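You operate a simulated robot arm through the tools that you are given. There is no shell and no other tool.

You are at the controls of a simulated robot arm. One attempt, no reset.

JOB
Set the sled's gap to the speaker as the mic sheet says, with the wooden block of that length.
Fine: free the knob, close the sled on the block, lock the knob, put the block back beside the others. Set down upright: what you pick out.

The check looks at the end state, three seconds after you hand in, the way a careful person would. Anything else that was tipped, shoved, dropped, spilled or broken makes it a failure. Flat cloth is picked up by pressing the open fingertips on it (5 to 10 N) and closing them slowly along it; thin cloth reads only 2 to 8 mm in the jaws.

ROBOT AND FRAMES
A 7-joint arm with a fingered hand, fixed in place. Base frame: the origin is on the floor under the middle of its stand, x ahead of it, y to its left, z up; the work surface is at about z = 900. Readings come in mm, rad, newtons and seconds.
With the tool pointing down near the work surface it reaches from about 360 to 840 mm from the base axis. Its first joint turns from -2.007 to 2.007 rad. Payload 5 kg.
The tool frame sits at the grasp point between the pads (the TCP): z along the fingers, y along the line on which they close. The tips reach 32 mm beyond it. The gripper opens to 160 mm; its body begins 89 mm behind the TCP. The gripper is a hand of 4 fingers: y runs from the thumb to the fingers, the wrist lies at [0, 0, -267] in the tool frame, and closing takes about 1.5 s.
Orientation is told as [roll, pitch, yaw] about the base's x, y, z axes, in that order, counted from this pose: with the fingers straight down and closing along the base's y, the tool's x points along the base's -x, its y along +y and its z along -z.

CONTROLS
- The arm moves only by the tool jog_arm. Its argument "plan" is a list of rows, each an object (a shift or turn left out is 0, a gripper value left out holds the last) with "xyz": the shift along the tool's x, y, z in mm, a list of three; "angular": the turn, a rotation vector about the tool's x, y, z in rad, a list of three. In form: [{"xyz": [tx, ty, tz], "angular": [ax, ay, az]}, ...]. A call has 1 to 20 rows; each row shifts and turns the commanded pose from where the row before left it, along the tool's axes as they then stand. "fingers" is the opening, from 0 (shut) to 1 (fully open), set as the call begins (left out, the last holds). Each row takes 0.2 s and may step no farther than 50 mm and 0.15 rad from the row before; otherwise, or with a gripper value out of range, the whole call is refused. Where a pose cannot be reached the arm comes as near as it can. A force on the tool above 40 N (or 10 N above the force at the start of the call, whichever is more), or a blocked arm, ends the call early, and 0.2 s more pass. Each finger travels about 108 mm/s and halts on what it meets, pressing with about 31 N; the grip force reading is that of the motor and also rises with nothing between the fingers. The clock runs only during rows and for 0.2 s after the last one: add rows that do not move to give the fingers time. The reply holds the time, the measured pose of the TCP, the force on the tool along the base axes, the opening and the grip force, in the units named above and with some noise, with the torque about the TCP (base axes, N m) and any sound that the robot's microphone picked up, and new pictures: "pictures" is both (left out), scene, wrist or none.
- Cameras (640 x 400 px; columns grow to the right, rows downward): "scene" is fixed at [220.8, -499.1, 1638.1]; the picture's right is [-0.75, 0.66, 0.00], its down [0.64, 0.73, -0.23] and it looks along [-0.15, -0.17, -0.97] (base axes); focal length 322 px, centre (320, 200). "wrist" rides on the gripper at [80, -4, -114] in the tool frame; the picture's right is [0.05, 1.00, 0.00], its down [-0.82, 0.04, -0.58] and it looks along [-0.58, 0.03, 0.82] (tool axes); focal length 265 px, centre (320, 200). There is no depth. A picture from a camera that has moved, and an enlarged one, comes with that camera's place and axes in the base frame and with its lens.
- raise_lower(by): slides the trunk up (or, below 0, down) by that many mm; the arm rides with it, the base frame stays. It gives what a move gives, with no picture.
- move_fingers(finger1, finger2, finger3, thumb_bend): sets how far each is bent, from 0 (flat) to 1 (curled in); at 0.3 the hand is open as for a grip, at 0.7 the pads meet at the TCP. One left out holds its place. A second passes; each finger stops where it meets its share of the squeeze, and holds until it gets a number again. A gripper value or a shape takes the hand back. It gives what a move gives, with no picture; readings hold the bend of each and the force on the fingers (four entries, about 0 where the hand has none), thumb and palm.
- hand_shape(shape): the hand has 4 fingers and takes this shape, open, in about a second: jaw (thumb against the fingers, like two jaws); tri (thumb and two fingers); tip (a fingertip pinch); poke (one finger out to press); point (the index stretched); flat (the hand flat); cup (the hand cupped); fist (a fist). The gripper value then closes the fingers along that shape, each until it touches; the sizes above hold for jaw. It gives what a move gives, with no picture.
- close_up(camera, box): a new picture of the part [left, top, right, bottom] of that camera's present view, enlarged. No time passes.
- close_job(): hands the job in; it is judged then, once.

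Nothing tells you positions but the pictures and the camera data. Unless the task says otherwise, let go and move clear before handing in.

The tools are called after "Emit:" as a command line: name --argument value ..., lists and objects as JSON in quotes. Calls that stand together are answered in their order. jog_arm: Moves the arm, as the interface text tells. Its arguments: {"type":"object","properties":{"plan":{"type":"array","items":{"type":"object","properties":{"xyz":{"type":"array","items":{"type":"number"}},"angular":{"type":"array","items":{"type":"number"}}}}},"fingers":{"type":"number"},"pictures":{"type":"string","enum":["both","scene","wrist","none"]}},"required":["plan"]} The other tools are called the same way: raise_lower (by) moves the trunk up or down; hand_shape (shape) gives the hand a shape; move_fingers (finger1, finger2, finger3, thumb_bend) moves the fingers one by one; close_up (camera, box) takes an enlarged picture of a part of a camera's view; close_job () hands the job in.

At the start:

```text
t: 0.0
eef_pos: [12.5, -544.8, 1266.4]
tool_rot: [0.0, 0.0, 0.0]
wrist_force: [0.5, -0.1, -0.8]
torque: [0.01, -0.02, 0.0]
gripper_width: 159.8
grasp_force: 0.2
shape: jaw
bend: [0.3, 0.3, 0.3, 0.3]
finger forces: [0.0, 0.1, 0.0, 0.0, 0.0, 0.1]
trunk travel left (down, up): [-875.0, 115.0]
```

scene: 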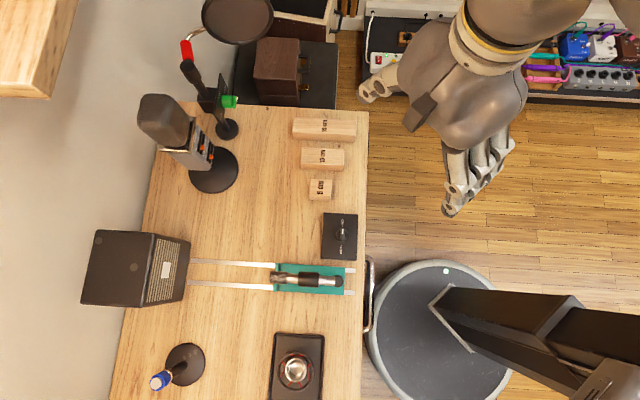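
wrist: 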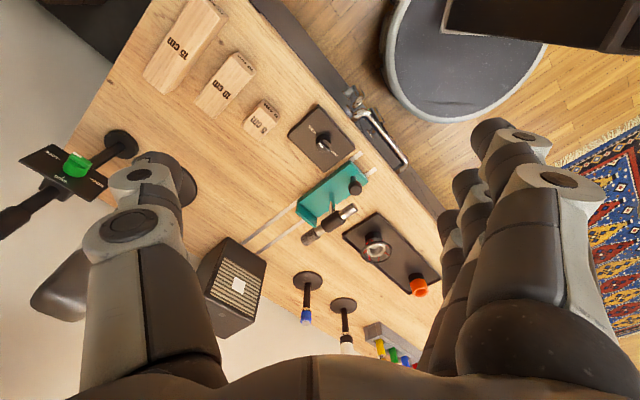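

I see a desk with a speaker, a sled on rails, three wooden blocks with lengths printed on them, a knob plate, mics and other gear. First I'll look closer to find the mic sheet and read the labels.

Emit:
close_up --camera "scene" --box '[260, 100, 380, 210]'

Emit:
close_up --camera "scene" --box '[180, 200, 380, 320]'

Emit:
close_up --camera "scene" --box '[80, 0, 380, 190]'

Emit:
close_up --camera "wrist" --box '[0, 100, 240, 250]'

Emit:
close_up --camera "wrist" --box '[200, 80, 460, 290]'

```text
3.64 times, centred on (320, 155) of scene
camera zoom: at [220.8, -499.1, 1638.1], right [-0.75, 0.66, 0.0], down [0.64, 0.73, -0.23], along [-0.15, -0.17, -0.97], focal length 1170 px, centre (320, 364)
```

zoom: 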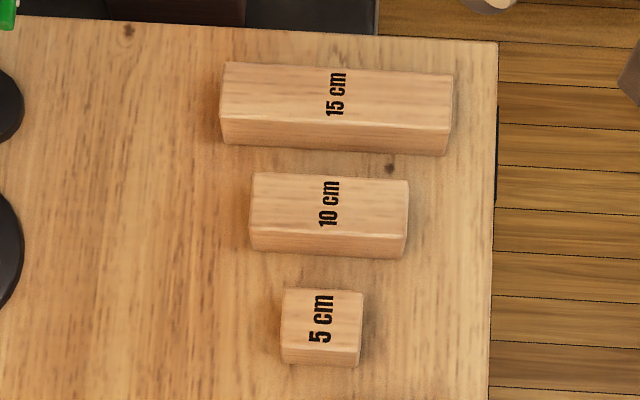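

```text
3.20 times, centred on (280, 260) of scene
camera zoom: at [220.8, -499.1, 1638.1], right [-0.75, 0.66, 0.0], down [0.64, 0.73, -0.23], along [-0.15, -0.17, -0.97], focal length 1030 px, centre (448, 8)
```

zoom: 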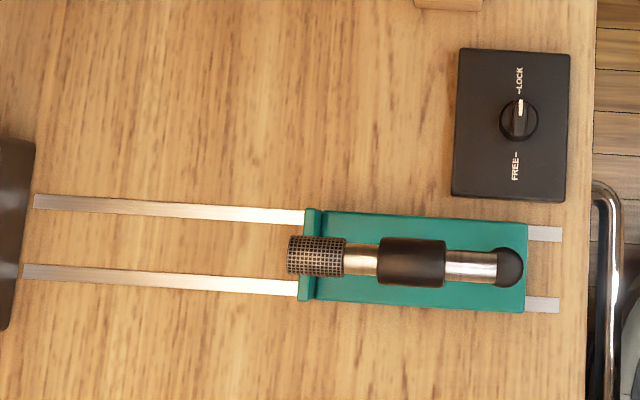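

```text
2.11 times, centred on (230, 95) of scene
camera zoom: at [220.8, -499.1, 1638.1], right [-0.75, 0.66, 0.0], down [0.64, 0.73, -0.23], along [-0.15, -0.17, -0.97], focal length 677 px, centre (510, 421)
```

zoom: 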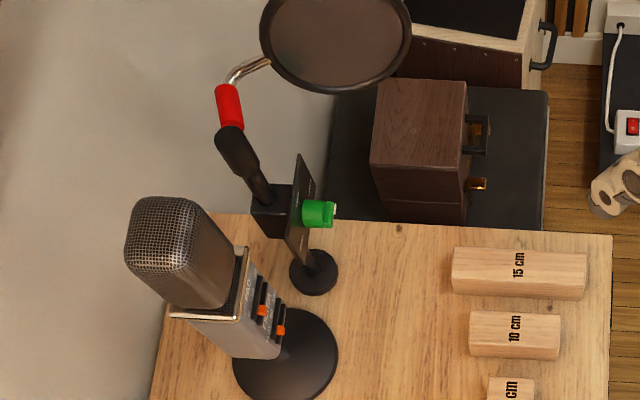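

```text
2.67 times, centred on (120, 175) of wrist
camera zoom: at [-66.9, -548.2, 1378.5], right [-0.05, 1.0, 0.0], down [0.82, 0.04, 0.58], along [0.58, 0.03, -0.82], focal length 708 px, centre (853, 267)
```

zoom: 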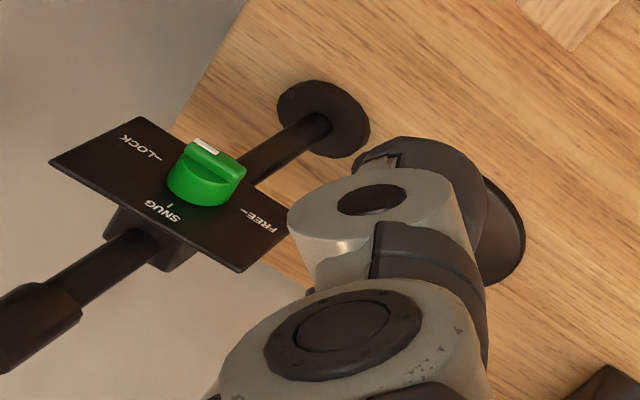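

```text
1.90 times, centred on (330, 185) of wrist
camera zoom: at [-66.9, -548.2, 1378.5], right [-0.05, 1.0, 0.0], down [0.82, 0.04, 0.58], along [0.58, 0.03, -0.82], focal length 506 px, centre (301, 229)
```

zoom: 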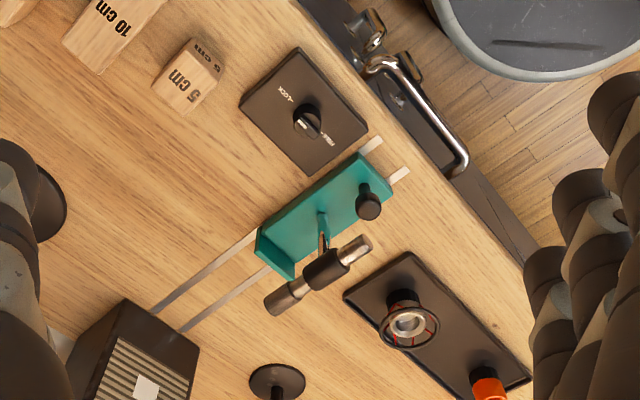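

The blocks read 5, 10 and 15 cm, and the lock box has a LOCK/FREE knob. I haven't found the mic sheet yet, so I'll look at the other areas.

Emit:
close_up --camera "scene" --box '[0, 0, 160, 100]'

Emit:
close_up --camera "scene" --box '[80, 220, 380, 400]'

Emit:
close_up --camera "scene" --box '[230, 0, 640, 120]'

Emit:
close_up --camera "wrist" --box '[240, 240, 480, 400]'

Emit:
close_up --camera "wrist" --box '[0, 0, 200, 120]'

```text
4.00 times, centred on (80, 50) of scene
camera zoom: at [220.8, -499.1, 1638.1], right [-0.75, 0.66, 0.0], down [0.64, 0.73, -0.23], along [-0.15, -0.17, -0.97], focal length 1287 px, centre (1280, 800)
```

zoom: 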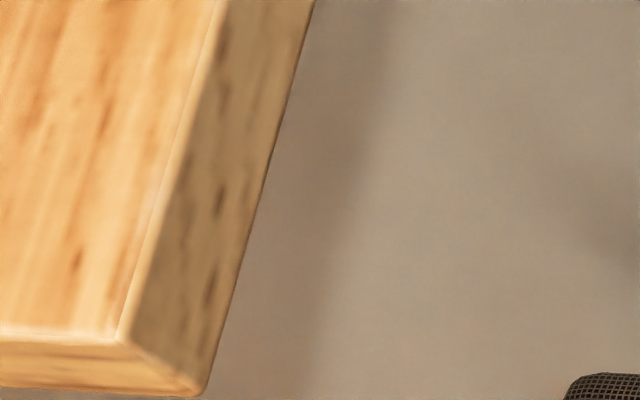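

```text
2.13 times, centred on (230, 310) of scene
camera zoom: at [220.8, -499.1, 1638.1], right [-0.75, 0.66, 0.0], down [0.64, 0.73, -0.23], along [-0.15, -0.17, -0.97], focal length 686 px, centre (512, -35)
```

zoom: 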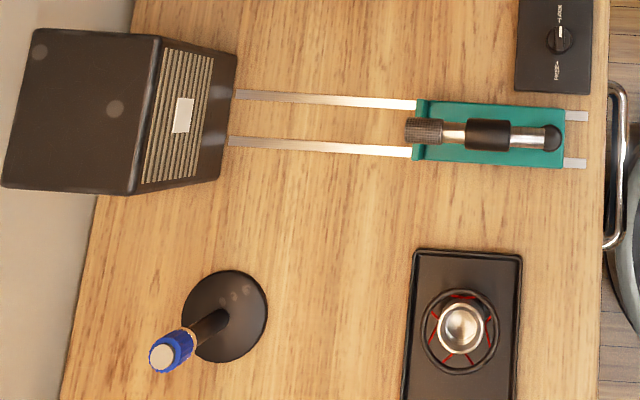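

```text
1.56 times, centred on (435, 60) of scene
camera zoom: at [220.8, -499.1, 1638.1], right [-0.75, 0.66, 0.0], down [0.64, 0.73, -0.23], along [-0.15, -0.17, -0.97], focal length 502 px, centre (140, 418)
```

zoom: 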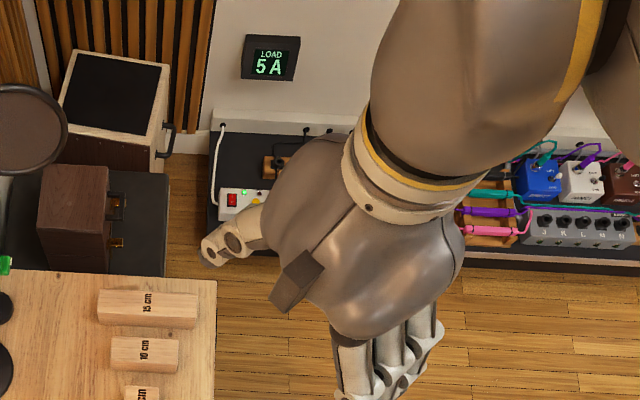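

```text
2.50 times, centred on (360, 320) of wrist
camera zoom: at [-66.9, -548.2, 1378.5], right [-0.05, 1.0, 0.0], down [0.82, 0.04, 0.58], along [0.58, 0.03, -0.82], focal length 664 px, centre (220, -100)
```

zoom: 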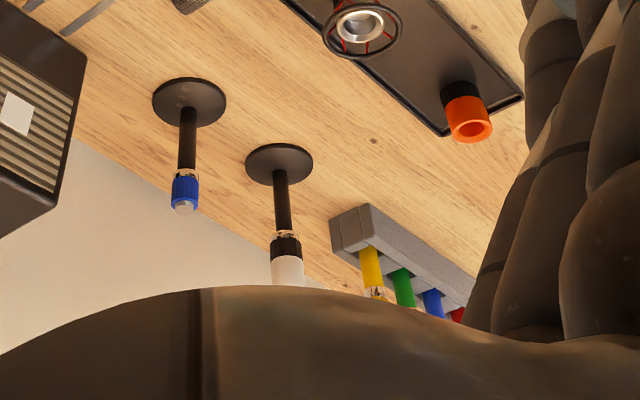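

```text
3.20 times, centred on (100, 60) of wrist
camera zoom: at [-66.9, -548.2, 1378.5], right [-0.05, 1.0, 0.0], down [0.82, 0.04, 0.58], along [0.58, 0.03, -0.82], focal length 849 px, centre (1024, 648)
```

zoom: 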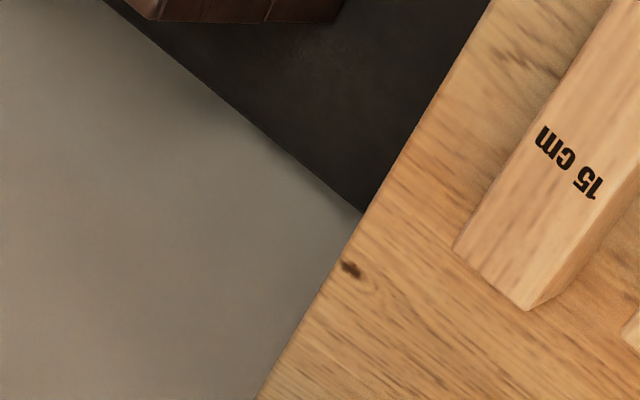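

The mic sheet isn't in either view, so it is probably on the wall behind the desk, toward +x/-y. I'll turn the hand to face that wall with the wrist camera.

Emit:
jog_arm --plan '[{"angular": [0, 0, 0.144]}, {"angular": [0, 0, 0.144]}, {"angular": [0, 0, 0.144]}, {"angular": [0, 0, 0.144]}, {"angular": [0, 0, 0.144]}, {"angular": [0, -0.14, 0]}, {"angular": [0, -0.14, 0]}, {"angular": [0, -0.14, 0]}, {"angular": [0, -0.14, 0]}, {"angular": [0, 0, 0]}]'

```text
t: 2.2
eef_pos: [15.0, -545.5, 1265.7]
tool_rot: [0.0, -0.562, -0.719]
wrist_force: [0.9, 0.1, 0.6]
torque: [0.04, 0.01, -0.01]
gripper_width: 159.8
grasp_force: 0.1
shape: jaw
bend: [0.3, 0.3, 0.3, 0.3]
finger forces: [0.1, 0.0, 0.0, 0.0, 0.0, 0.1]
trunk travel left (down, up): [-875.0, 115.0]
camera wrist: at [-85.8, -462.5, 1318.0], right [0.62, 0.78, -0.03], down [0.32, -0.22, 0.92], along [0.71, -0.59, -0.38], focal length 265 px, centre (320, 200)
```

scene: 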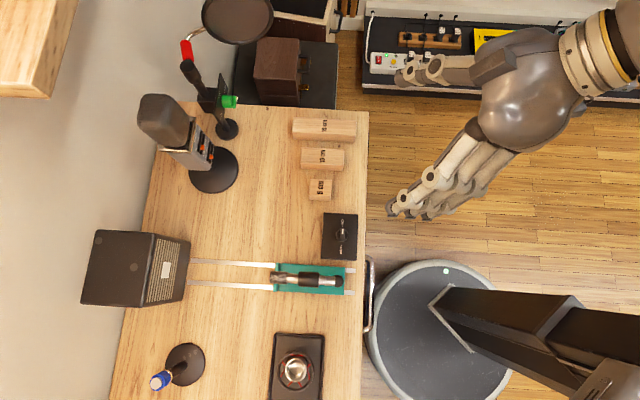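
wrist: 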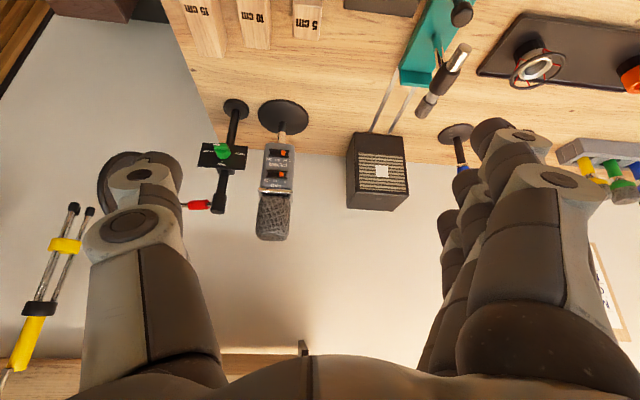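

A sheet is on the wall at the right of the wrist picture, mostly hidden by the fingers. I'll yaw back toward it to centre it.

Emit:
jog_arm --plan '[{"angular": [-0.0664, 0, -0.106]}, {"angular": [-0.0664, 0, -0.106]}, {"angular": [-0.0664, 0, -0.106]}, {"angular": [-0.0664, 0, -0.106]}, {"angular": [-0.0664, 0, -0.106]}, {"angular": [-0.0664, 0, -0.106]}, {}]' --pictures "wrist"

```text
t: 3.8
eef_pos: [12.6, -545.2, 1265.0]
tool_rot: [0.002, -0.561, 0.033]
wrist_force: [-0.3, -0.3, 0.5]
torque: [-0.03, 0.0, 0.0]
gripper_width: 160.3
grasp_force: 0.1
shape: jaw
bend: [0.3, 0.3, 0.3, 0.3]
finger forces: [0.0, 0.0, 0.0, 0.0, 0.0, 0.0]
trunk travel left (down, up): [-875.0, 115.0]
camera wrist: at [-115.5, -551.6, 1318.8], right [-0.08, 1.0, -0.03], down [0.38, 0.06, 0.92], along [0.92, 0.06, -0.39], focal length 265 px, centre (320, 200)
```

wrist: 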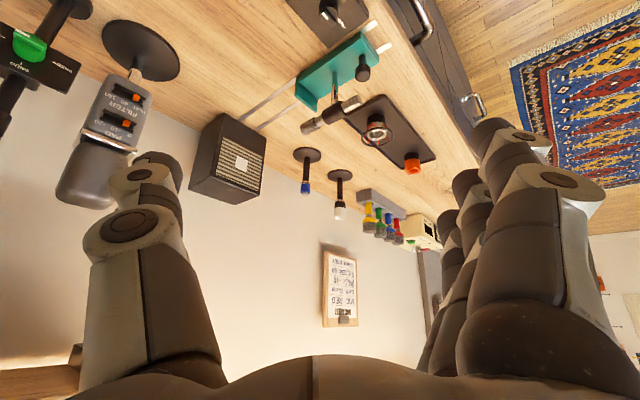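

Emit:
close_up --camera "wrist" --box '[310, 240, 370, 335]'

Emit:
close_up --camera "wrist" --box '[180, 0, 440, 200]'

```text
4.21 times, centred on (340, 288) of wrist
camera zoom: at [-115.5, -551.6, 1318.8], right [-0.08, 1.0, -0.03], down [0.38, 0.06, 0.92], along [0.92, 0.06, -0.39], focal length 1118 px, centre (236, -168)
```

zoom: 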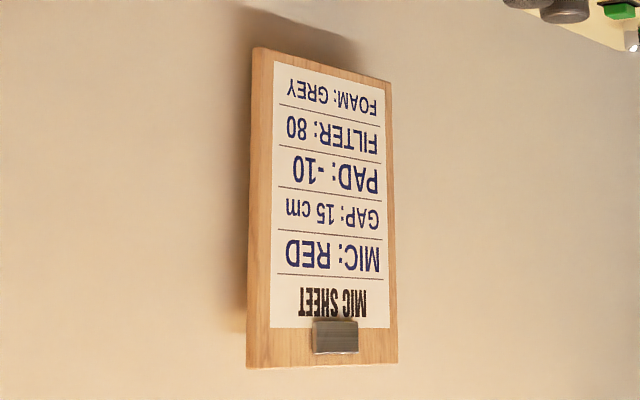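

```text
2.00 times, centred on (310, 100) of wrist
camera zoom: at [-115.5, -551.6, 1318.8], right [-0.08, 1.0, -0.03], down [0.38, 0.06, 0.92], along [0.92, 0.06, -0.39], focal length 531 px, centre (340, 400)
```

zoom: 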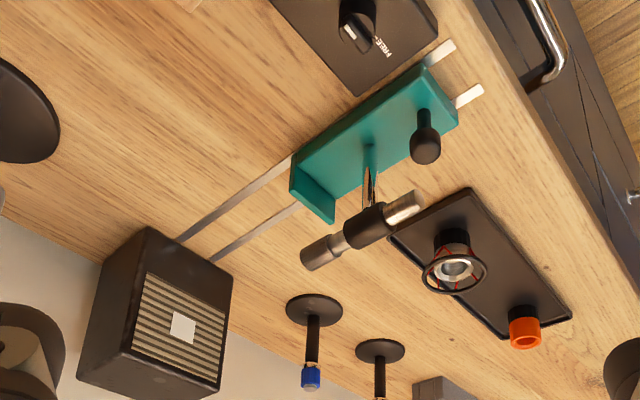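

The sheet says GAP: 15 cm. The desk is turned 45°, with the rails running along e=(0.707,-0.707), and the gap is currently about 200 mm. Next I'll point the hand down at yaw -45° and take a close look at the lock knob.

Emit:
jog_arm --plan '[{"angular": [0, 0.14, 0]}, {"angular": [0, 0.14, 0]}, {"angular": [0, 0.14, 0]}, {"angular": [0, 0.141, 0]}, {"angular": [0, 0, 0.1363]}, {"angular": [0, 0, 0.1363]}, {"angular": [0, 0, 0.1363]}, {"angular": [0, 0, 0.1363]}, {"angular": [0, 0, 0.1363]}, {"angular": [0, 0, 0.1363]}, {"xyz": [21, 30, 38]}, {"xyz": [21, 30, 38]}, {"xyz": [22, 30, 39]}, {}, {}]' --pictures "both"

```text
refused: row 11 steps farther than a row can; nothing moved
```

Emit:
jog_arm --plan '[{"angular": [0, 0.14, 0]}, {"angular": [0, 0.14, 0]}, {"angular": [0, 0.14, 0]}, {"angular": [0, 0.141, 0]}, {"angular": [0, 0, 0.1363]}, {"angular": [0, 0, 0.1363]}, {"angular": [0, 0, 0.1363]}, {"angular": [0, 0, 0.1363]}, {"angular": [0, 0, 0.1363]}, {"angular": [0, 0, 0.1363]}, {"xyz": [16, 22.5, 29]}, {"xyz": [16, 22.5, 29]}, {"xyz": [16, 22.5, 29]}, {"xyz": [16, 22.5, 28]}, {}, {}]' --pictures "both"

```text
t: 7.2
eef_pos: [33.2, -435.2, 1149.2]
tool_rot: [-0.001, -0.001, -0.786]
wrist_force: [-0.1, 0.5, 0.4]
torque: [0.03, 0.01, -0.01]
gripper_width: 159.6
grasp_force: 0.0
shape: jaw
bend: [0.3, 0.3, 0.3, 0.3]
finger forces: [0.0, 0.1, 0.0, 0.0, 0.1, 0.0]
trunk travel left (down, up): [-875.0, 115.0]
camera wrist: at [-26.6, -380.2, 1261.6], right [0.67, 0.74, 0.0], down [0.61, -0.55, 0.58], along [0.43, -0.39, -0.82], focal length 265 px, centre (320, 200)
```

scene: 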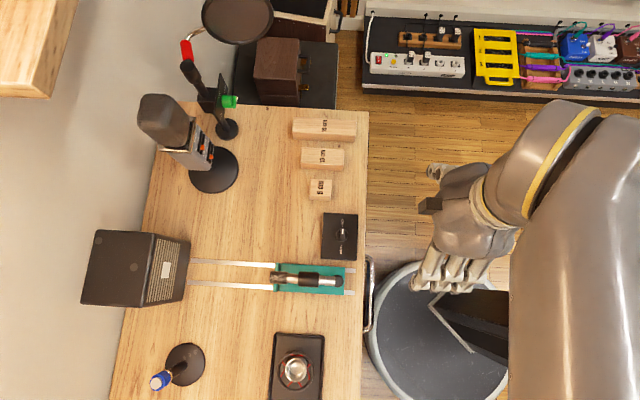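
wrist: 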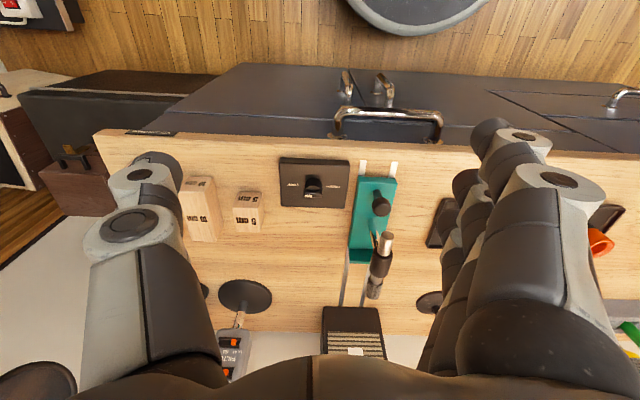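

Emit:
close_up --camera "wrist" --box '[265, 140, 425, 240]'

Emit:
close_up --camera "scene" --box '[310, 205, 370, 265]'

Emit:
close_up --camera "wrist" --box '[310, 150, 470, 370]'

```text
4.00 times, centred on (345, 190) of wrist
camera zoom: at [-26.6, -380.2, 1261.6], right [0.67, 0.74, 0.0], down [0.61, -0.55, 0.58], along [0.43, -0.39, -0.82], focal length 1062 px, centre (220, 240)
```

zoom: 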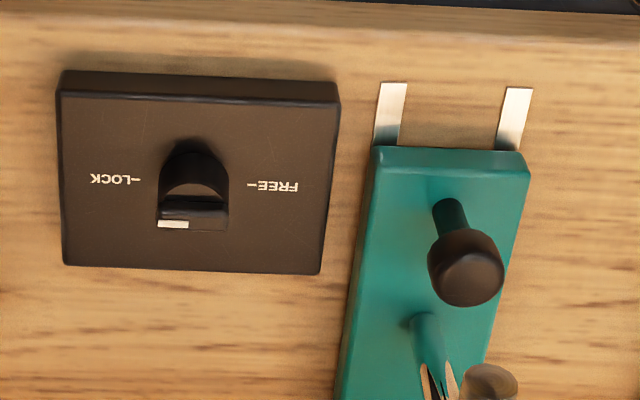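

```text
6.67 times, centred on (340, 235) of scene
camera zoom: at [220.8, -499.1, 1638.1], right [-0.75, 0.66, 0.0], down [0.64, 0.73, -0.23], along [-0.15, -0.17, -0.97], focal length 2145 px, centre (187, -33)
```

zoom: 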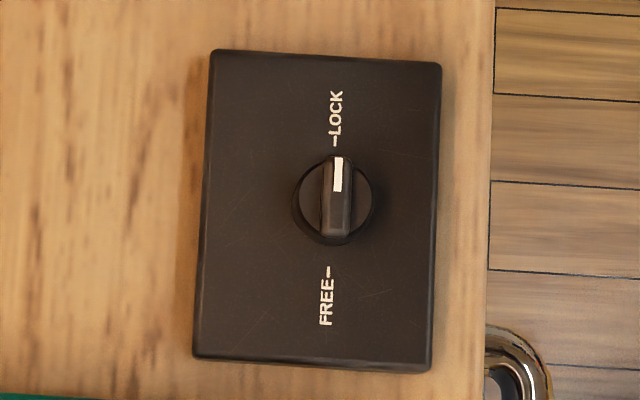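

```text
1.82 times, centred on (390, 260) of wrist
camera zoom: at [-26.6, -380.2, 1261.6], right [0.67, 0.74, 0.0], down [0.61, -0.55, 0.58], along [0.43, -0.39, -0.82], focal length 483 px, centre (193, 91)
```

zoom: 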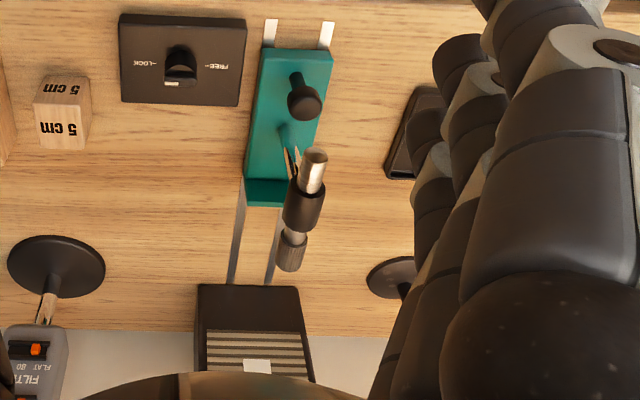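

The lock box top is at about z=920. The knob ridge lies along the LOCK–FREE line, about 27 mm long and 10 mm wide, near (127,-533). I'll go closer to measure its height.

Emit:
jog_arm --plan '[{"xyz": [-24, -1, 41]}, {"xyz": [-24, -1, 41]}, {"xyz": [-24, -1, 41]}, {}, {}]' --pictures "wrist"

```text
t: 8.4
eef_pos: [80.0, -489.5, 1025.5]
tool_rot: [-0.001, 0.002, -0.787]
wrist_force: [0.0, -0.8, 0.1]
torque: [-0.01, 0.01, -0.02]
gripper_width: 160.0
grasp_force: 0.0
shape: jaw
bend: [0.3, 0.3, 0.3, 0.3]
finger forces: [0.0, 0.1, 0.0, 0.0, 0.0, 0.1]
trunk travel left (down, up): [-875.0, 115.0]
camera wrist: at [21.2, -434.8, 1138.0], right [0.67, 0.74, 0.0], down [0.61, -0.55, 0.58], along [0.43, -0.39, -0.82], focal length 265 px, centre (320, 200)
```

wrist: 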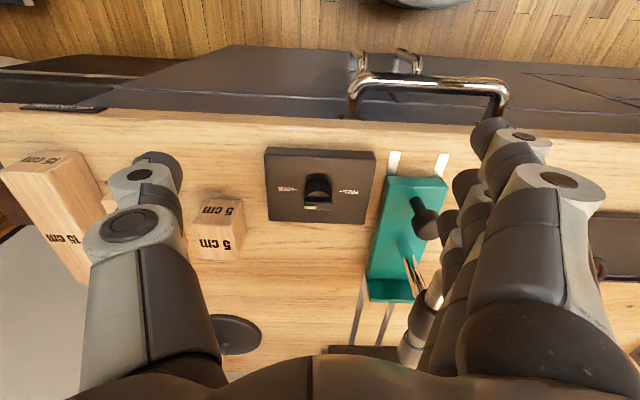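

Emit:
close_up --camera "wrist" --box '[250, 130, 400, 240]'

Emit:
hand_shape --shape "tip"

```text
3.64 times, centred on (325, 185) of wrist
camera zoom: at [21.2, -434.8, 1138.0], right [0.67, 0.74, 0.0], down [0.61, -0.55, 0.58], along [0.43, -0.39, -0.82], focal length 965 px, centre (302, 254)
```

zoom: 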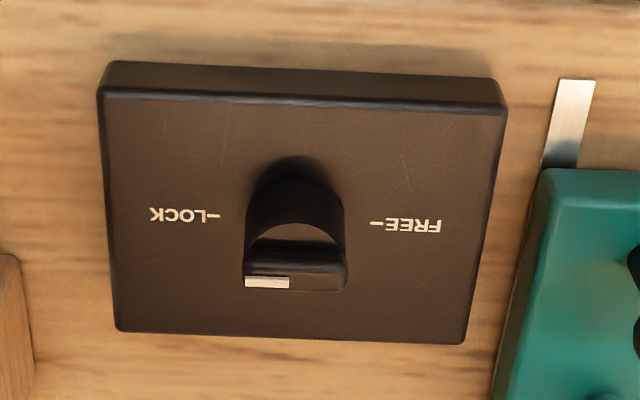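

```text
t: 9.3
eef_pos: [79.9, -489.1, 1025.8]
tool_rot: [-0.002, 0.001, -0.788]
wrist_force: [0.4, -0.3, -0.4]
torque: [-0.03, -0.01, -0.01]
gripper_width: 159.6
grasp_force: 0.0
shape: tip
bend: [0.01, 0.3, 0.01, 0.3]
finger forces: [0.0, 0.0, 0.0, 0.1, 0.0, 0.1]
trunk travel left (down, up): [-875.0, 115.0]
```

Knob: the disc top is at z≈937 and the ridge top at z≈946, axis at about s=467, w=-287. I'll test the "tip" shape in free air and see what the closed pinch looks like.

Emit:
jog_arm --plan '[{}, {}, {}, {}, {}, {}, {}, {}, {}, {}]' --fingers 0.0 --pictures "both"

```text
t: 11.5
eef_pos: [80.9, -488.6, 1026.7]
tool_rot: [0.0, 0.0, -0.787]
wrist_force: [0.3, 0.4, 0.0]
torque: [-0.01, -0.04, 0.03]
gripper_width: 0.0
grasp_force: 31.2
shape: tip
bend: [0.28, 0.65, 0.28, 0.68]
finger forces: [0.0, 0.1, 0.0, 0.0, 0.1, 0.0]
trunk travel left (down, up): [-875.0, 115.0]
camera wrist: at [21.0, -434.5, 1138.4], right [0.67, 0.74, 0.0], down [0.61, -0.55, 0.58], along [0.43, -0.39, -0.82], focal length 265 px, centre (320, 200)
```

scene: 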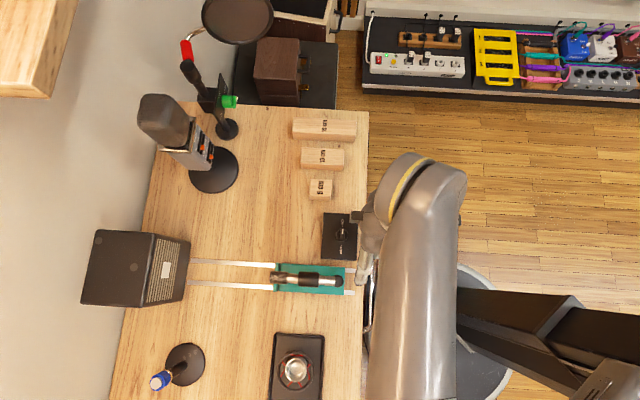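
wrist: 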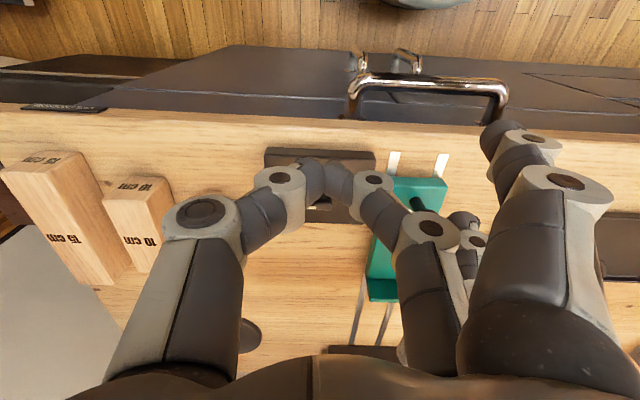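

The fingertip pinch meets near the tips, about 30 mm past the TCP. The outer fingers stay spread, which could hit the mic while turning, so I'll try curling them in around a two-finger pinch.

Emit:
move_fingers --finger1 0.95 --finger2 0.58 --finger3 0.95 --thumb_bend 0.58

Emit:
jog_arm --plan '[{}]' --pictures "wrist"

```text
t: 12.5
eef_pos: [80.2, -490.3, 1025.9]
tool_rot: [-0.002, 0.0, -0.785]
wrist_force: [0.6, 0.5, 0.1]
torque: [0.01, 0.06, -0.02]
gripper_width: 47.9
grasp_force: 0.2
shape: fingers
bend: [0.95, 0.57, 0.95, 0.57]
finger forces: [0.0, 0.0, 0.1, 0.0, 0.0, 0.0]
trunk travel left (down, up): [-875.0, 115.0]
```

```text
t: 12.9
eef_pos: [80.6, -488.6, 1026.2]
tool_rot: [-0.002, 0.0, -0.787]
wrist_force: [0.1, 0.3, -0.4]
torque: [-0.02, 0.02, -0.03]
gripper_width: 47.4
grasp_force: 0.1
shape: fingers
bend: [0.95, 0.57, 0.95, 0.57]
finger forces: [0.1, 0.1, 0.0, 0.0, 0.1, 0.1]
trunk travel left (down, up): [-875.0, 115.0]
camera wrist: at [21.0, -434.5, 1138.4], right [0.67, 0.74, 0.0], down [0.61, -0.55, 0.58], along [0.43, -0.39, -0.82], focal length 265 px, centre (320, 200)
```

wrist: 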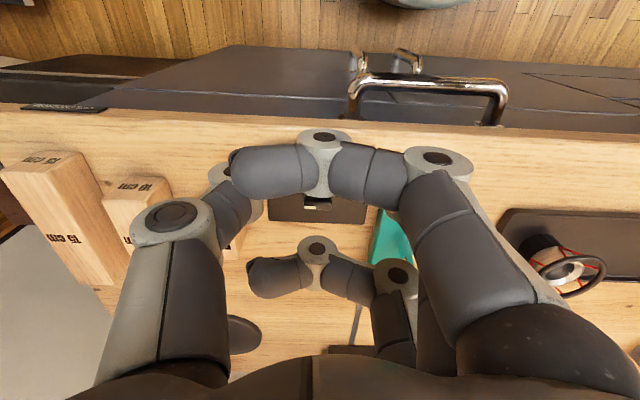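

Emit:
hand_shape --shape "jaw"

Emit:
jog_arm --plan '[{}, {}, {}, {}, {}, {}, {}, {}]' --fingers 0.12 --pictures "both"

```text
t: 13.8
eef_pos: [79.7, -489.6, 1025.4]
tool_rot: [-0.001, 0.0, -0.787]
wrist_force: [0.4, -0.6, -0.2]
torque: [-0.02, 0.02, -0.02]
gripper_width: 159.9
grasp_force: 0.0
shape: jaw
bend: [0.3, 0.3, 0.3, 0.3]
finger forces: [0.0, 0.0, 0.1, 0.1, 0.0, 0.0]
trunk travel left (down, up): [-875.0, 115.0]
```

```text
t: 15.6
eef_pos: [80.0, -489.0, 1025.5]
tool_rot: [-0.002, 0.001, -0.787]
wrist_force: [-0.3, 0.1, 0.5]
torque: [-0.03, -0.02, 0.01]
gripper_width: 19.4
grasp_force: 0.0
shape: jaw
bend: [0.72, 0.72, 0.72, 0.7]
finger forces: [0.0, 0.0, 0.0, 0.0, 0.1, 0.1]
trunk travel left (down, up): [-875.0, 115.0]
camera wrist: at [21.0, -434.4, 1138.4], right [0.67, 0.74, 0.0], down [0.61, -0.55, 0.58], along [0.43, -0.39, -0.82], focal length 265 px, centre (320, 200)
```

scene: 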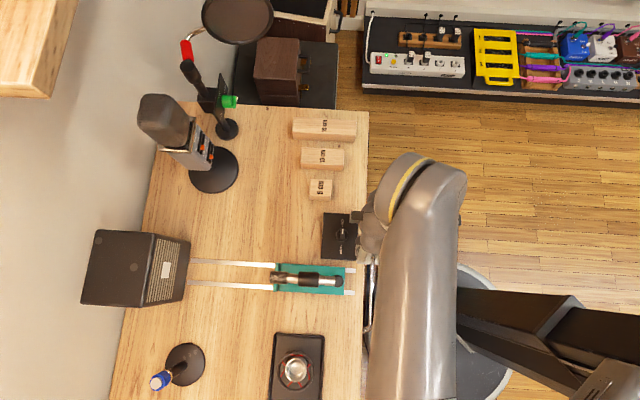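
wrist: 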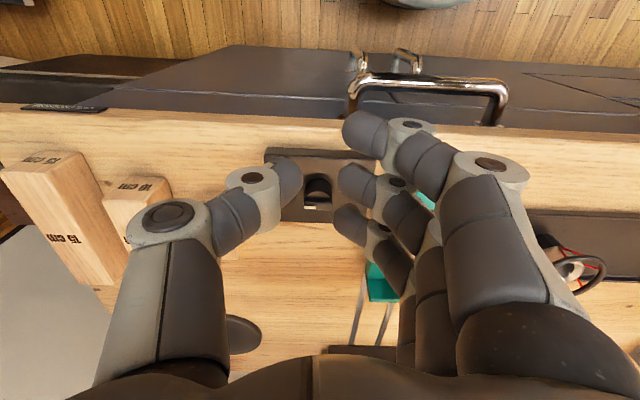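

Jaw closes with slanting fingers, so the tip pinch suits the small ridge better. I'll go back to tip shape with a ~25 mm opening and tuck the outer fingers to a moderate bend.

Emit:
hand_shape --shape "tip"

Emit:
jog_arm --plan '[{}, {}, {}, {}, {}, {}, {}, {}]' --fingers 0.16 --pictures "wrist"

Emit:
move_fingers --finger1 0.6 --finger3 0.6

Emit:
jog_arm --plan '[{}]' --pictures "wrist"

```text
t: 16.5
eef_pos: [80.5, -488.1, 1026.0]
tool_rot: [0.001, -0.001, -0.786]
wrist_force: [-0.7, -0.6, 0.1]
torque: [-0.02, 0.0, 0.01]
gripper_width: 160.0
grasp_force: 0.1
shape: tip
bend: [0.01, 0.3, 0.01, 0.3]
finger forces: [0.0, 0.1, 0.0, 0.0, 0.0, 0.0]
trunk travel left (down, up): [-875.0, 115.0]
```

```text
t: 18.3
eef_pos: [81.8, -488.7, 1026.1]
tool_rot: [-0.003, 0.002, -0.786]
wrist_force: [0.3, 0.1, 0.3]
torque: [-0.02, 0.01, 0.01]
gripper_width: 26.4
grasp_force: 0.0
shape: tip
bend: [0.01, 0.73, 0.01, 0.7]
finger forces: [0.0, 0.1, 0.0, 0.0, 0.0, 0.0]
trunk travel left (down, up): [-875.0, 115.0]
camera wrist: at [21.0, -434.5, 1138.4], right [0.67, 0.74, 0.0], down [0.61, -0.55, 0.58], along [0.43, -0.39, -0.82], focal length 265 px, centre (320, 200)
```

wrist: 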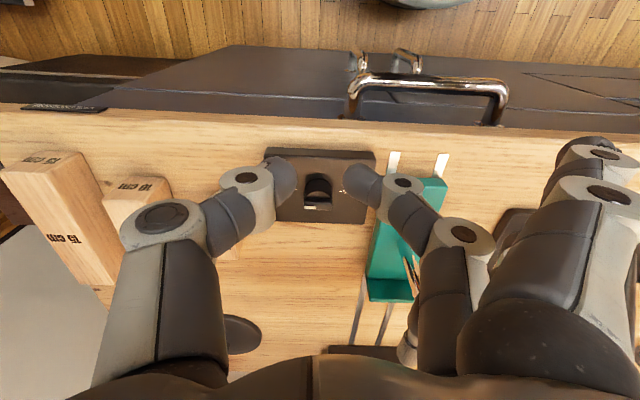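

```text
t: 19.3
eef_pos: [81.4, -490.1, 1025.4]
tool_rot: [-0.001, 0.0, -0.788]
wrist_force: [-0.6, 0.3, 0.8]
torque: [-0.02, 0.02, 0.0]
gripper_width: 48.9
grasp_force: 0.1
shape: fingers
bend: [0.6, 0.73, 0.6, 0.7]
finger forces: [0.0, 0.0, 0.1, 0.0, 0.0, 0.0]
trunk travel left (down, up): [-875.0, 115.0]
```

```text
t: 19.7
eef_pos: [80.9, -490.1, 1026.3]
tool_rot: [-0.003, 0.0, -0.787]
wrist_force: [-0.6, -0.6, -0.1]
torque: [-0.01, 0.04, -0.01]
gripper_width: 48.7
grasp_force: 0.1
shape: fingers
bend: [0.6, 0.73, 0.6, 0.7]
finger forces: [0.1, 0.0, 0.1, 0.1, 0.0, 0.1]
trunk travel left (down, up): [-875.0, 115.0]
camera wrist: at [21.0, -434.5, 1138.4], right [0.67, 0.74, 0.0], down [0.61, -0.55, 0.58], along [0.43, -0.39, -0.82], focal length 265 px, centre (320, 200)
```

wrist: 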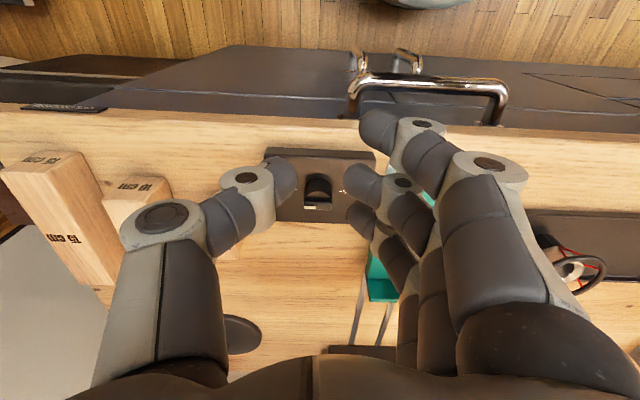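

The knob's cylindrical body is about 29 mm wide and z 920–937, and a two-finger pinch can hold it at any yaw. I'll raise a little, turn the hand so the thumb is on the far side (yaw +45°), away from the mic, and pre-open the fingers.

Emit:
jog_arm --plan '[{"xyz": [0, 0, -40]}, {"angular": [0, 0, -0.1428]}, {"angular": [0, 0, -0.1428]}, {"angular": [0, 0, -0.1428]}, {"angular": [0, 0, -0.1428]}, {"angular": [0, 0, -0.1428]}, {"angular": [0, 0, -0.1428]}, {"angular": [0, 0, -0.1428]}, {"angular": [0, 0, -0.1428]}, {"angular": [0, 0, -0.1428]}, {"angular": [0, 0, -0.1428]}, {"angular": [0, 0, -0.1428]}, {}, {}]' --pictures "none"

Emit:
move_fingers --finger1 0.5 --finger2 0.55 --finger3 0.5 --thumb_bend 0.55

Emit:
jog_arm --plan '[{"xyz": [0, 0, 0]}, {}]' --pictures "both"

```text
t: 22.7
eef_pos: [80.1, -489.4, 1067.1]
tool_rot: [0.001, 0.001, 0.785]
wrist_force: [-0.5, -0.1, 0.0]
torque: [0.03, -0.02, 0.01]
gripper_width: 48.8
grasp_force: 0.0
shape: fingers
bend: [0.6, 0.73, 0.6, 0.7]
finger forces: [0.1, 0.1, 0.0, 0.1, 0.0, 0.0]
trunk travel left (down, up): [-875.0, 115.0]
```

```text
t: 23.7
eef_pos: [81.9, -488.9, 1067.8]
tool_rot: [-0.001, 0.001, 0.786]
wrist_force: [-0.7, -0.6, 1.4]
torque: [0.02, -0.02, -0.02]
gripper_width: 80.4
grasp_force: 0.0
shape: fingers
bend: [0.5, 0.55, 0.5, 0.55]
finger forces: [0.0, 0.0, 0.0, 0.0, 0.0, 0.0]
trunk travel left (down, up): [-875.0, 115.0]
```

```text
t: 24.3
eef_pos: [81.1, -490.1, 1067.8]
tool_rot: [0.0, 0.003, 0.784]
wrist_force: [-0.2, -0.3, 0.2]
torque: [0.0, 0.0, -0.01]
gripper_width: 80.7
grasp_force: 0.1
shape: fingers
bend: [0.5, 0.55, 0.5, 0.55]
finger forces: [0.0, 0.1, 0.1, 0.0, 0.0, 0.0]
trunk travel left (down, up): [-875.0, 115.0]
camera wrist: at [26.5, -547.7, 1180.3], right [-0.74, 0.67, 0.0], down [0.55, 0.61, 0.58], along [0.39, 0.43, -0.82], focal length 265 px, centre (320, 200)
```

scene: 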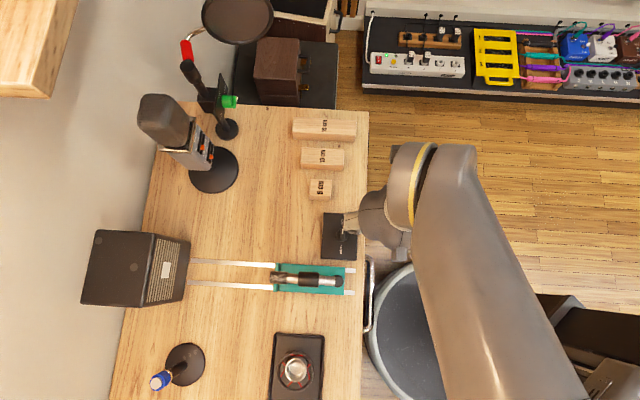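
wrist: 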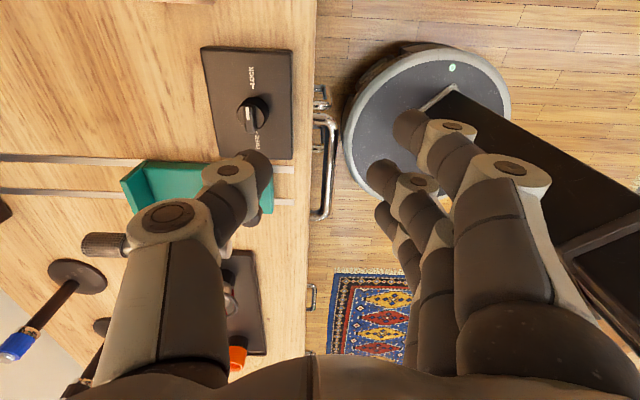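

Emit:
jog_arm --plan '[{"xyz": [-1, -32, 0]}, {"xyz": [-1, -32, 0]}, {"xyz": [0, 0, 28]}, {"xyz": [0, 0, 29]}, {}, {}]' --pictures "both"

```text
t: 25.7
eef_pos: [126.3, -532.9, 1009.6]
tool_rot: [0.0, 0.001, 0.784]
wrist_force: [0.0, 0.4, -0.2]
torque: [0.01, 0.03, 0.0]
gripper_width: 80.9
grasp_force: 0.0
shape: fingers
bend: [0.5, 0.55, 0.5, 0.55]
finger forces: [0.0, 0.1, 0.1, 0.0, 0.0, 0.0]
trunk travel left (down, up): [-875.0, 115.0]
camera wrist: at [73.1, -591.3, 1123.1], right [-0.74, 0.67, 0.0], down [0.55, 0.61, 0.58], along [0.39, 0.43, -0.82], focal length 265 px, centre (320, 200)
```

scene: 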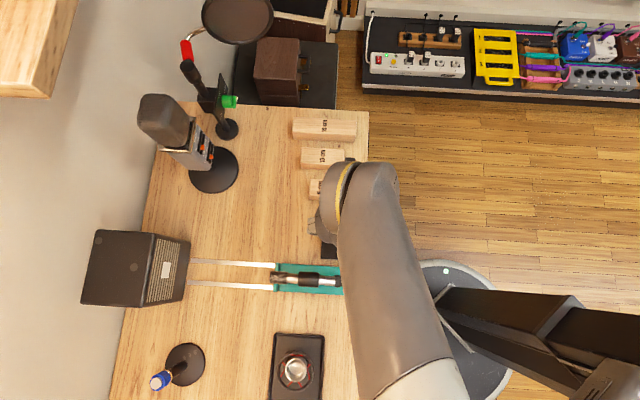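
wrist: 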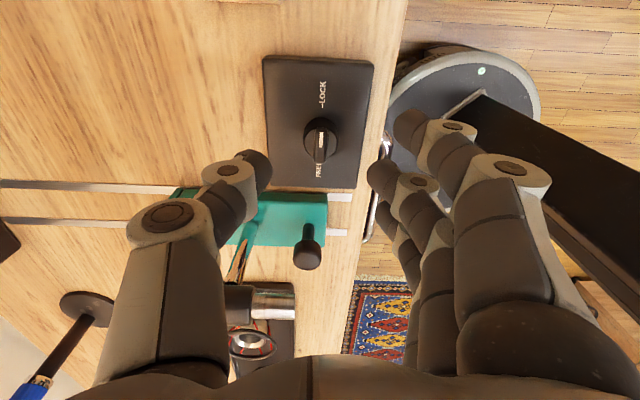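

Emit:
close_up --camera "wrist" --box '[250, 50, 390, 200]'

```text
2.67 times, centred on (320, 125) of wrist
camera zoom: at [73.1, -591.3, 1123.1], right [-0.74, 0.67, 0.0], down [0.55, 0.61, 0.58], along [0.39, 0.43, -0.82], focal length 708 px, centre (320, 400)
```

zoom: 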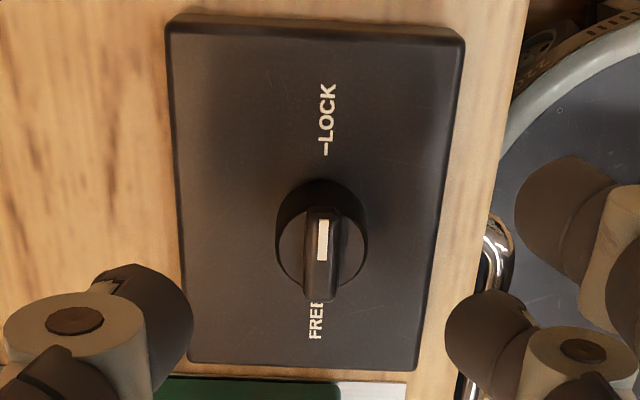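

The knob is centred between thumb and fingers. Descending to just above the lock box.

Emit:
jog_arm --plan '[{"xyz": [1, 0, 20]}, {"xyz": [0, 0, 15]}, {"xyz": [0, 0, 10]}, {}, {}]' --pictures "wrist"

```text
t: 26.9
eef_pos: [125.8, -534.2, 964.8]
tool_rot: [0.0, 0.001, 0.785]
wrist_force: [-0.7, -0.5, -0.2]
torque: [-0.02, 0.02, -0.01]
gripper_width: 81.1
grasp_force: 0.1
shape: fingers
bend: [0.5, 0.55, 0.5, 0.55]
finger forces: [0.1, 0.0, 0.0, 0.1, 0.0, 0.0]
trunk travel left (down, up): [-875.0, 115.0]
camera wrist: at [71.3, -592.7, 1077.9], right [-0.74, 0.67, 0.0], down [0.55, 0.61, 0.58], along [0.39, 0.43, -0.82], focal length 265 px, centre (320, 200)
```

wrist: 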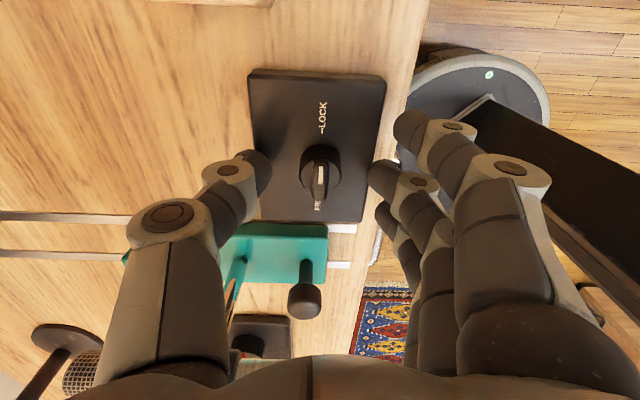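

Emit:
jog_arm --plan '[{"xyz": [0, 0, 7]}, {}]' --pictures "none"

Emit:
move_fingers --finger2 0.63 --thumb_bend 0.63

Emit:
jog_arm --plan '[{}]' --pictures "wrist"

```text
t: 27.5
eef_pos: [125.2, -533.8, 959.1]
tool_rot: [0.001, 0.002, 0.783]
wrist_force: [-0.1, 0.4, 1.6]
torque: [-0.05, -0.06, 0.0]
gripper_width: 80.8
grasp_force: 0.3
shape: fingers
bend: [0.5, 0.55, 0.5, 0.55]
finger forces: [0.0, 0.0, 0.0, 0.0, 1.6, 0.0]
trunk travel left (down, up): [-875.0, 115.0]
```

```text
t: 28.5
eef_pos: [125.1, -534.7, 959.2]
tool_rot: [0.001, 0.001, 0.783]
wrist_force: [1.5, -2.7, -0.3]
torque: [-0.06, -0.03, -0.02]
gripper_width: 77.0
grasp_force: 7.1
shape: fingers
bend: [0.5, 0.58, 0.5, 0.6]
finger forces: [0.1, 4.8, 0.1, 0.1, 8.8, 0.1]
trunk travel left (down, up): [-875.0, 115.0]
```

```text
t: 28.9
eef_pos: [124.4, -534.1, 957.7]
tool_rot: [0.0, 0.001, 0.784]
wrist_force: [2.0, -3.1, -0.6]
torque: [-0.09, -0.04, 0.01]
gripper_width: 77.1
grasp_force: 6.9
shape: fingers
bend: [0.5, 0.58, 0.5, 0.6]
finger forces: [0.0, 4.8, 0.1, 0.1, 8.8, 0.0]
trunk travel left (down, up): [-875.0, 115.0]
camera wrist: at [71.7, -592.7, 1071.2], right [-0.74, 0.67, 0.0], down [0.55, 0.61, 0.58], along [0.39, 0.43, -0.82], focal length 265 px, centre (320, 200)
```

wrist: 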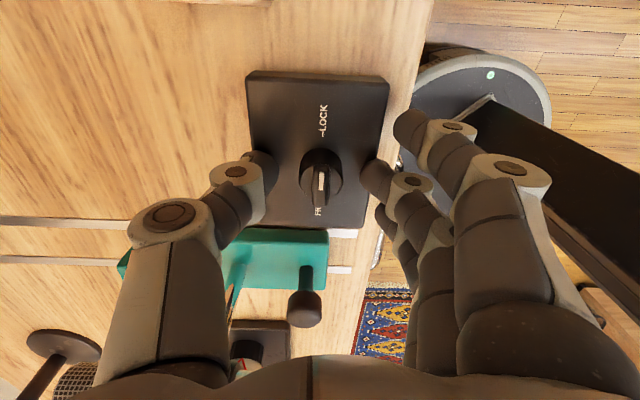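

The fingertips reach lower than I assumed and are lightly touching the sides of the lock box. I'll open them and raise.

Emit:
move_fingers --finger2 0.5 --thumb_bend 0.5

Emit:
jog_arm --plan '[{"xyz": [0, 0, -10]}, {"xyz": [0, 0, -12]}, {}, {}]' --pictures "both"

```text
t: 29.9
eef_pos: [126.0, -533.9, 957.0]
tool_rot: [0.001, 0.002, 0.784]
wrist_force: [0.6, -1.0, -0.3]
torque: [0.01, 0.02, 0.04]
gripper_width: 90.3
grasp_force: 0.1
shape: fingers
bend: [0.5, 0.5, 0.5, 0.5]
finger forces: [0.0, 0.0, 0.0, 0.0, 0.0, 0.1]
trunk travel left (down, up): [-875.0, 115.0]
```

```text
t: 30.9
eef_pos: [125.5, -534.1, 980.6]
tool_rot: [0.0, 0.001, 0.785]
wrist_force: [0.1, -0.4, 0.8]
torque: [0.03, 0.0, 0.02]
gripper_width: 90.5
grasp_force: 0.1
shape: fingers
bend: [0.5, 0.5, 0.5, 0.5]
finger forces: [0.0, 0.0, 0.1, 0.0, 0.1, 0.0]
trunk travel left (down, up): [-875.0, 115.0]
camera wrist: at [72.2, -593.0, 1092.9], right [-0.74, 0.67, 0.0], down [0.55, 0.61, 0.58], along [0.39, 0.43, -0.82], focal length 265 px, centre (320, 200)
```

scene: 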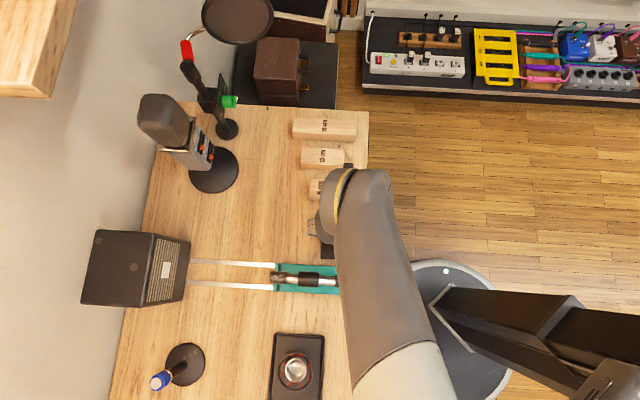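
wrist: 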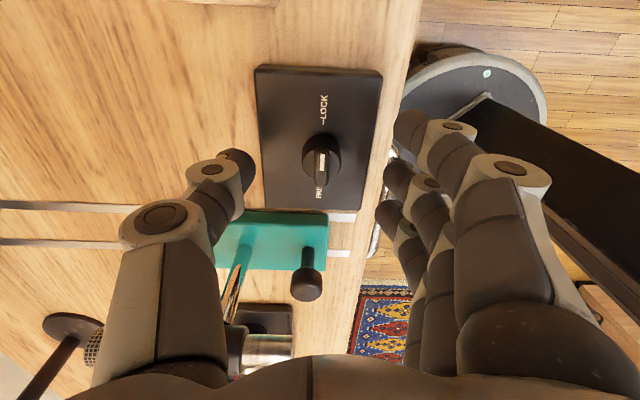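

Emit:
move_fingers --finger2 0.64 --thumb_bend 0.64

Emit:
jog_arm --plan '[{}]' --pictures "wrist"

Emit:
close_up --camera "wrist" --box '[220, 50, 420, 220]'

```text
t: 31.9
eef_pos: [126.0, -534.5, 978.7]
tool_rot: [-0.001, 0.002, 0.784]
wrist_force: [-0.2, -0.4, 0.0]
torque: [0.01, 0.0, 0.01]
gripper_width: 64.9
grasp_force: 0.1
shape: fingers
bend: [0.5, 0.64, 0.5, 0.64]
finger forces: [0.0, 0.1, 0.0, 0.0, 0.0, 0.1]
trunk travel left (down, up): [-875.0, 115.0]
```

```text
t: 32.3
eef_pos: [126.1, -535.0, 980.4]
tool_rot: [-0.001, 0.003, 0.783]
wrist_force: [-0.1, 0.7, -0.3]
torque: [0.01, 0.02, 0.05]
gripper_width: 65.0
grasp_force: 0.2
shape: fingers
bend: [0.5, 0.64, 0.5, 0.64]
finger forces: [0.1, 0.1, 0.0, 0.0, 0.0, 0.0]
trunk travel left (down, up): [-875.0, 115.0]
camera wrist: at [72.2, -593.1, 1092.8], right [-0.74, 0.67, 0.0], down [0.55, 0.61, 0.58], along [0.39, 0.43, -0.82], focal length 265 px, centre (320, 200)
```

wrist: 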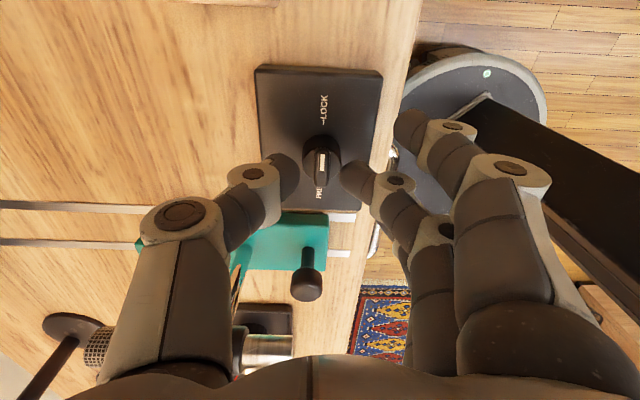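

```text
2.35 times, centred on (320, 135) of wrist
camera zoom: at [72.2, -593.1, 1092.8], right [-0.74, 0.67, 0.0], down [0.55, 0.61, 0.58], along [0.39, 0.43, -0.82], focal length 624 px, centre (320, 353)
```

zoom: 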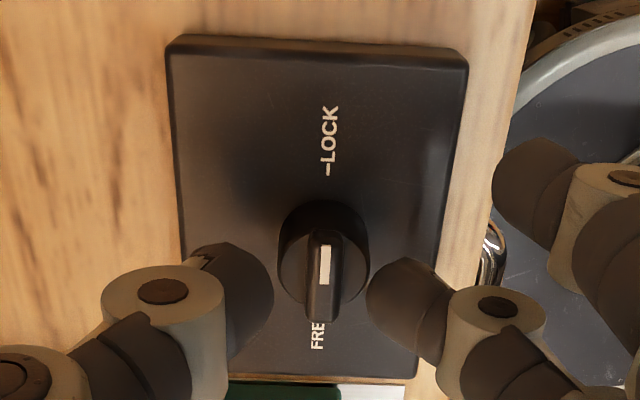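

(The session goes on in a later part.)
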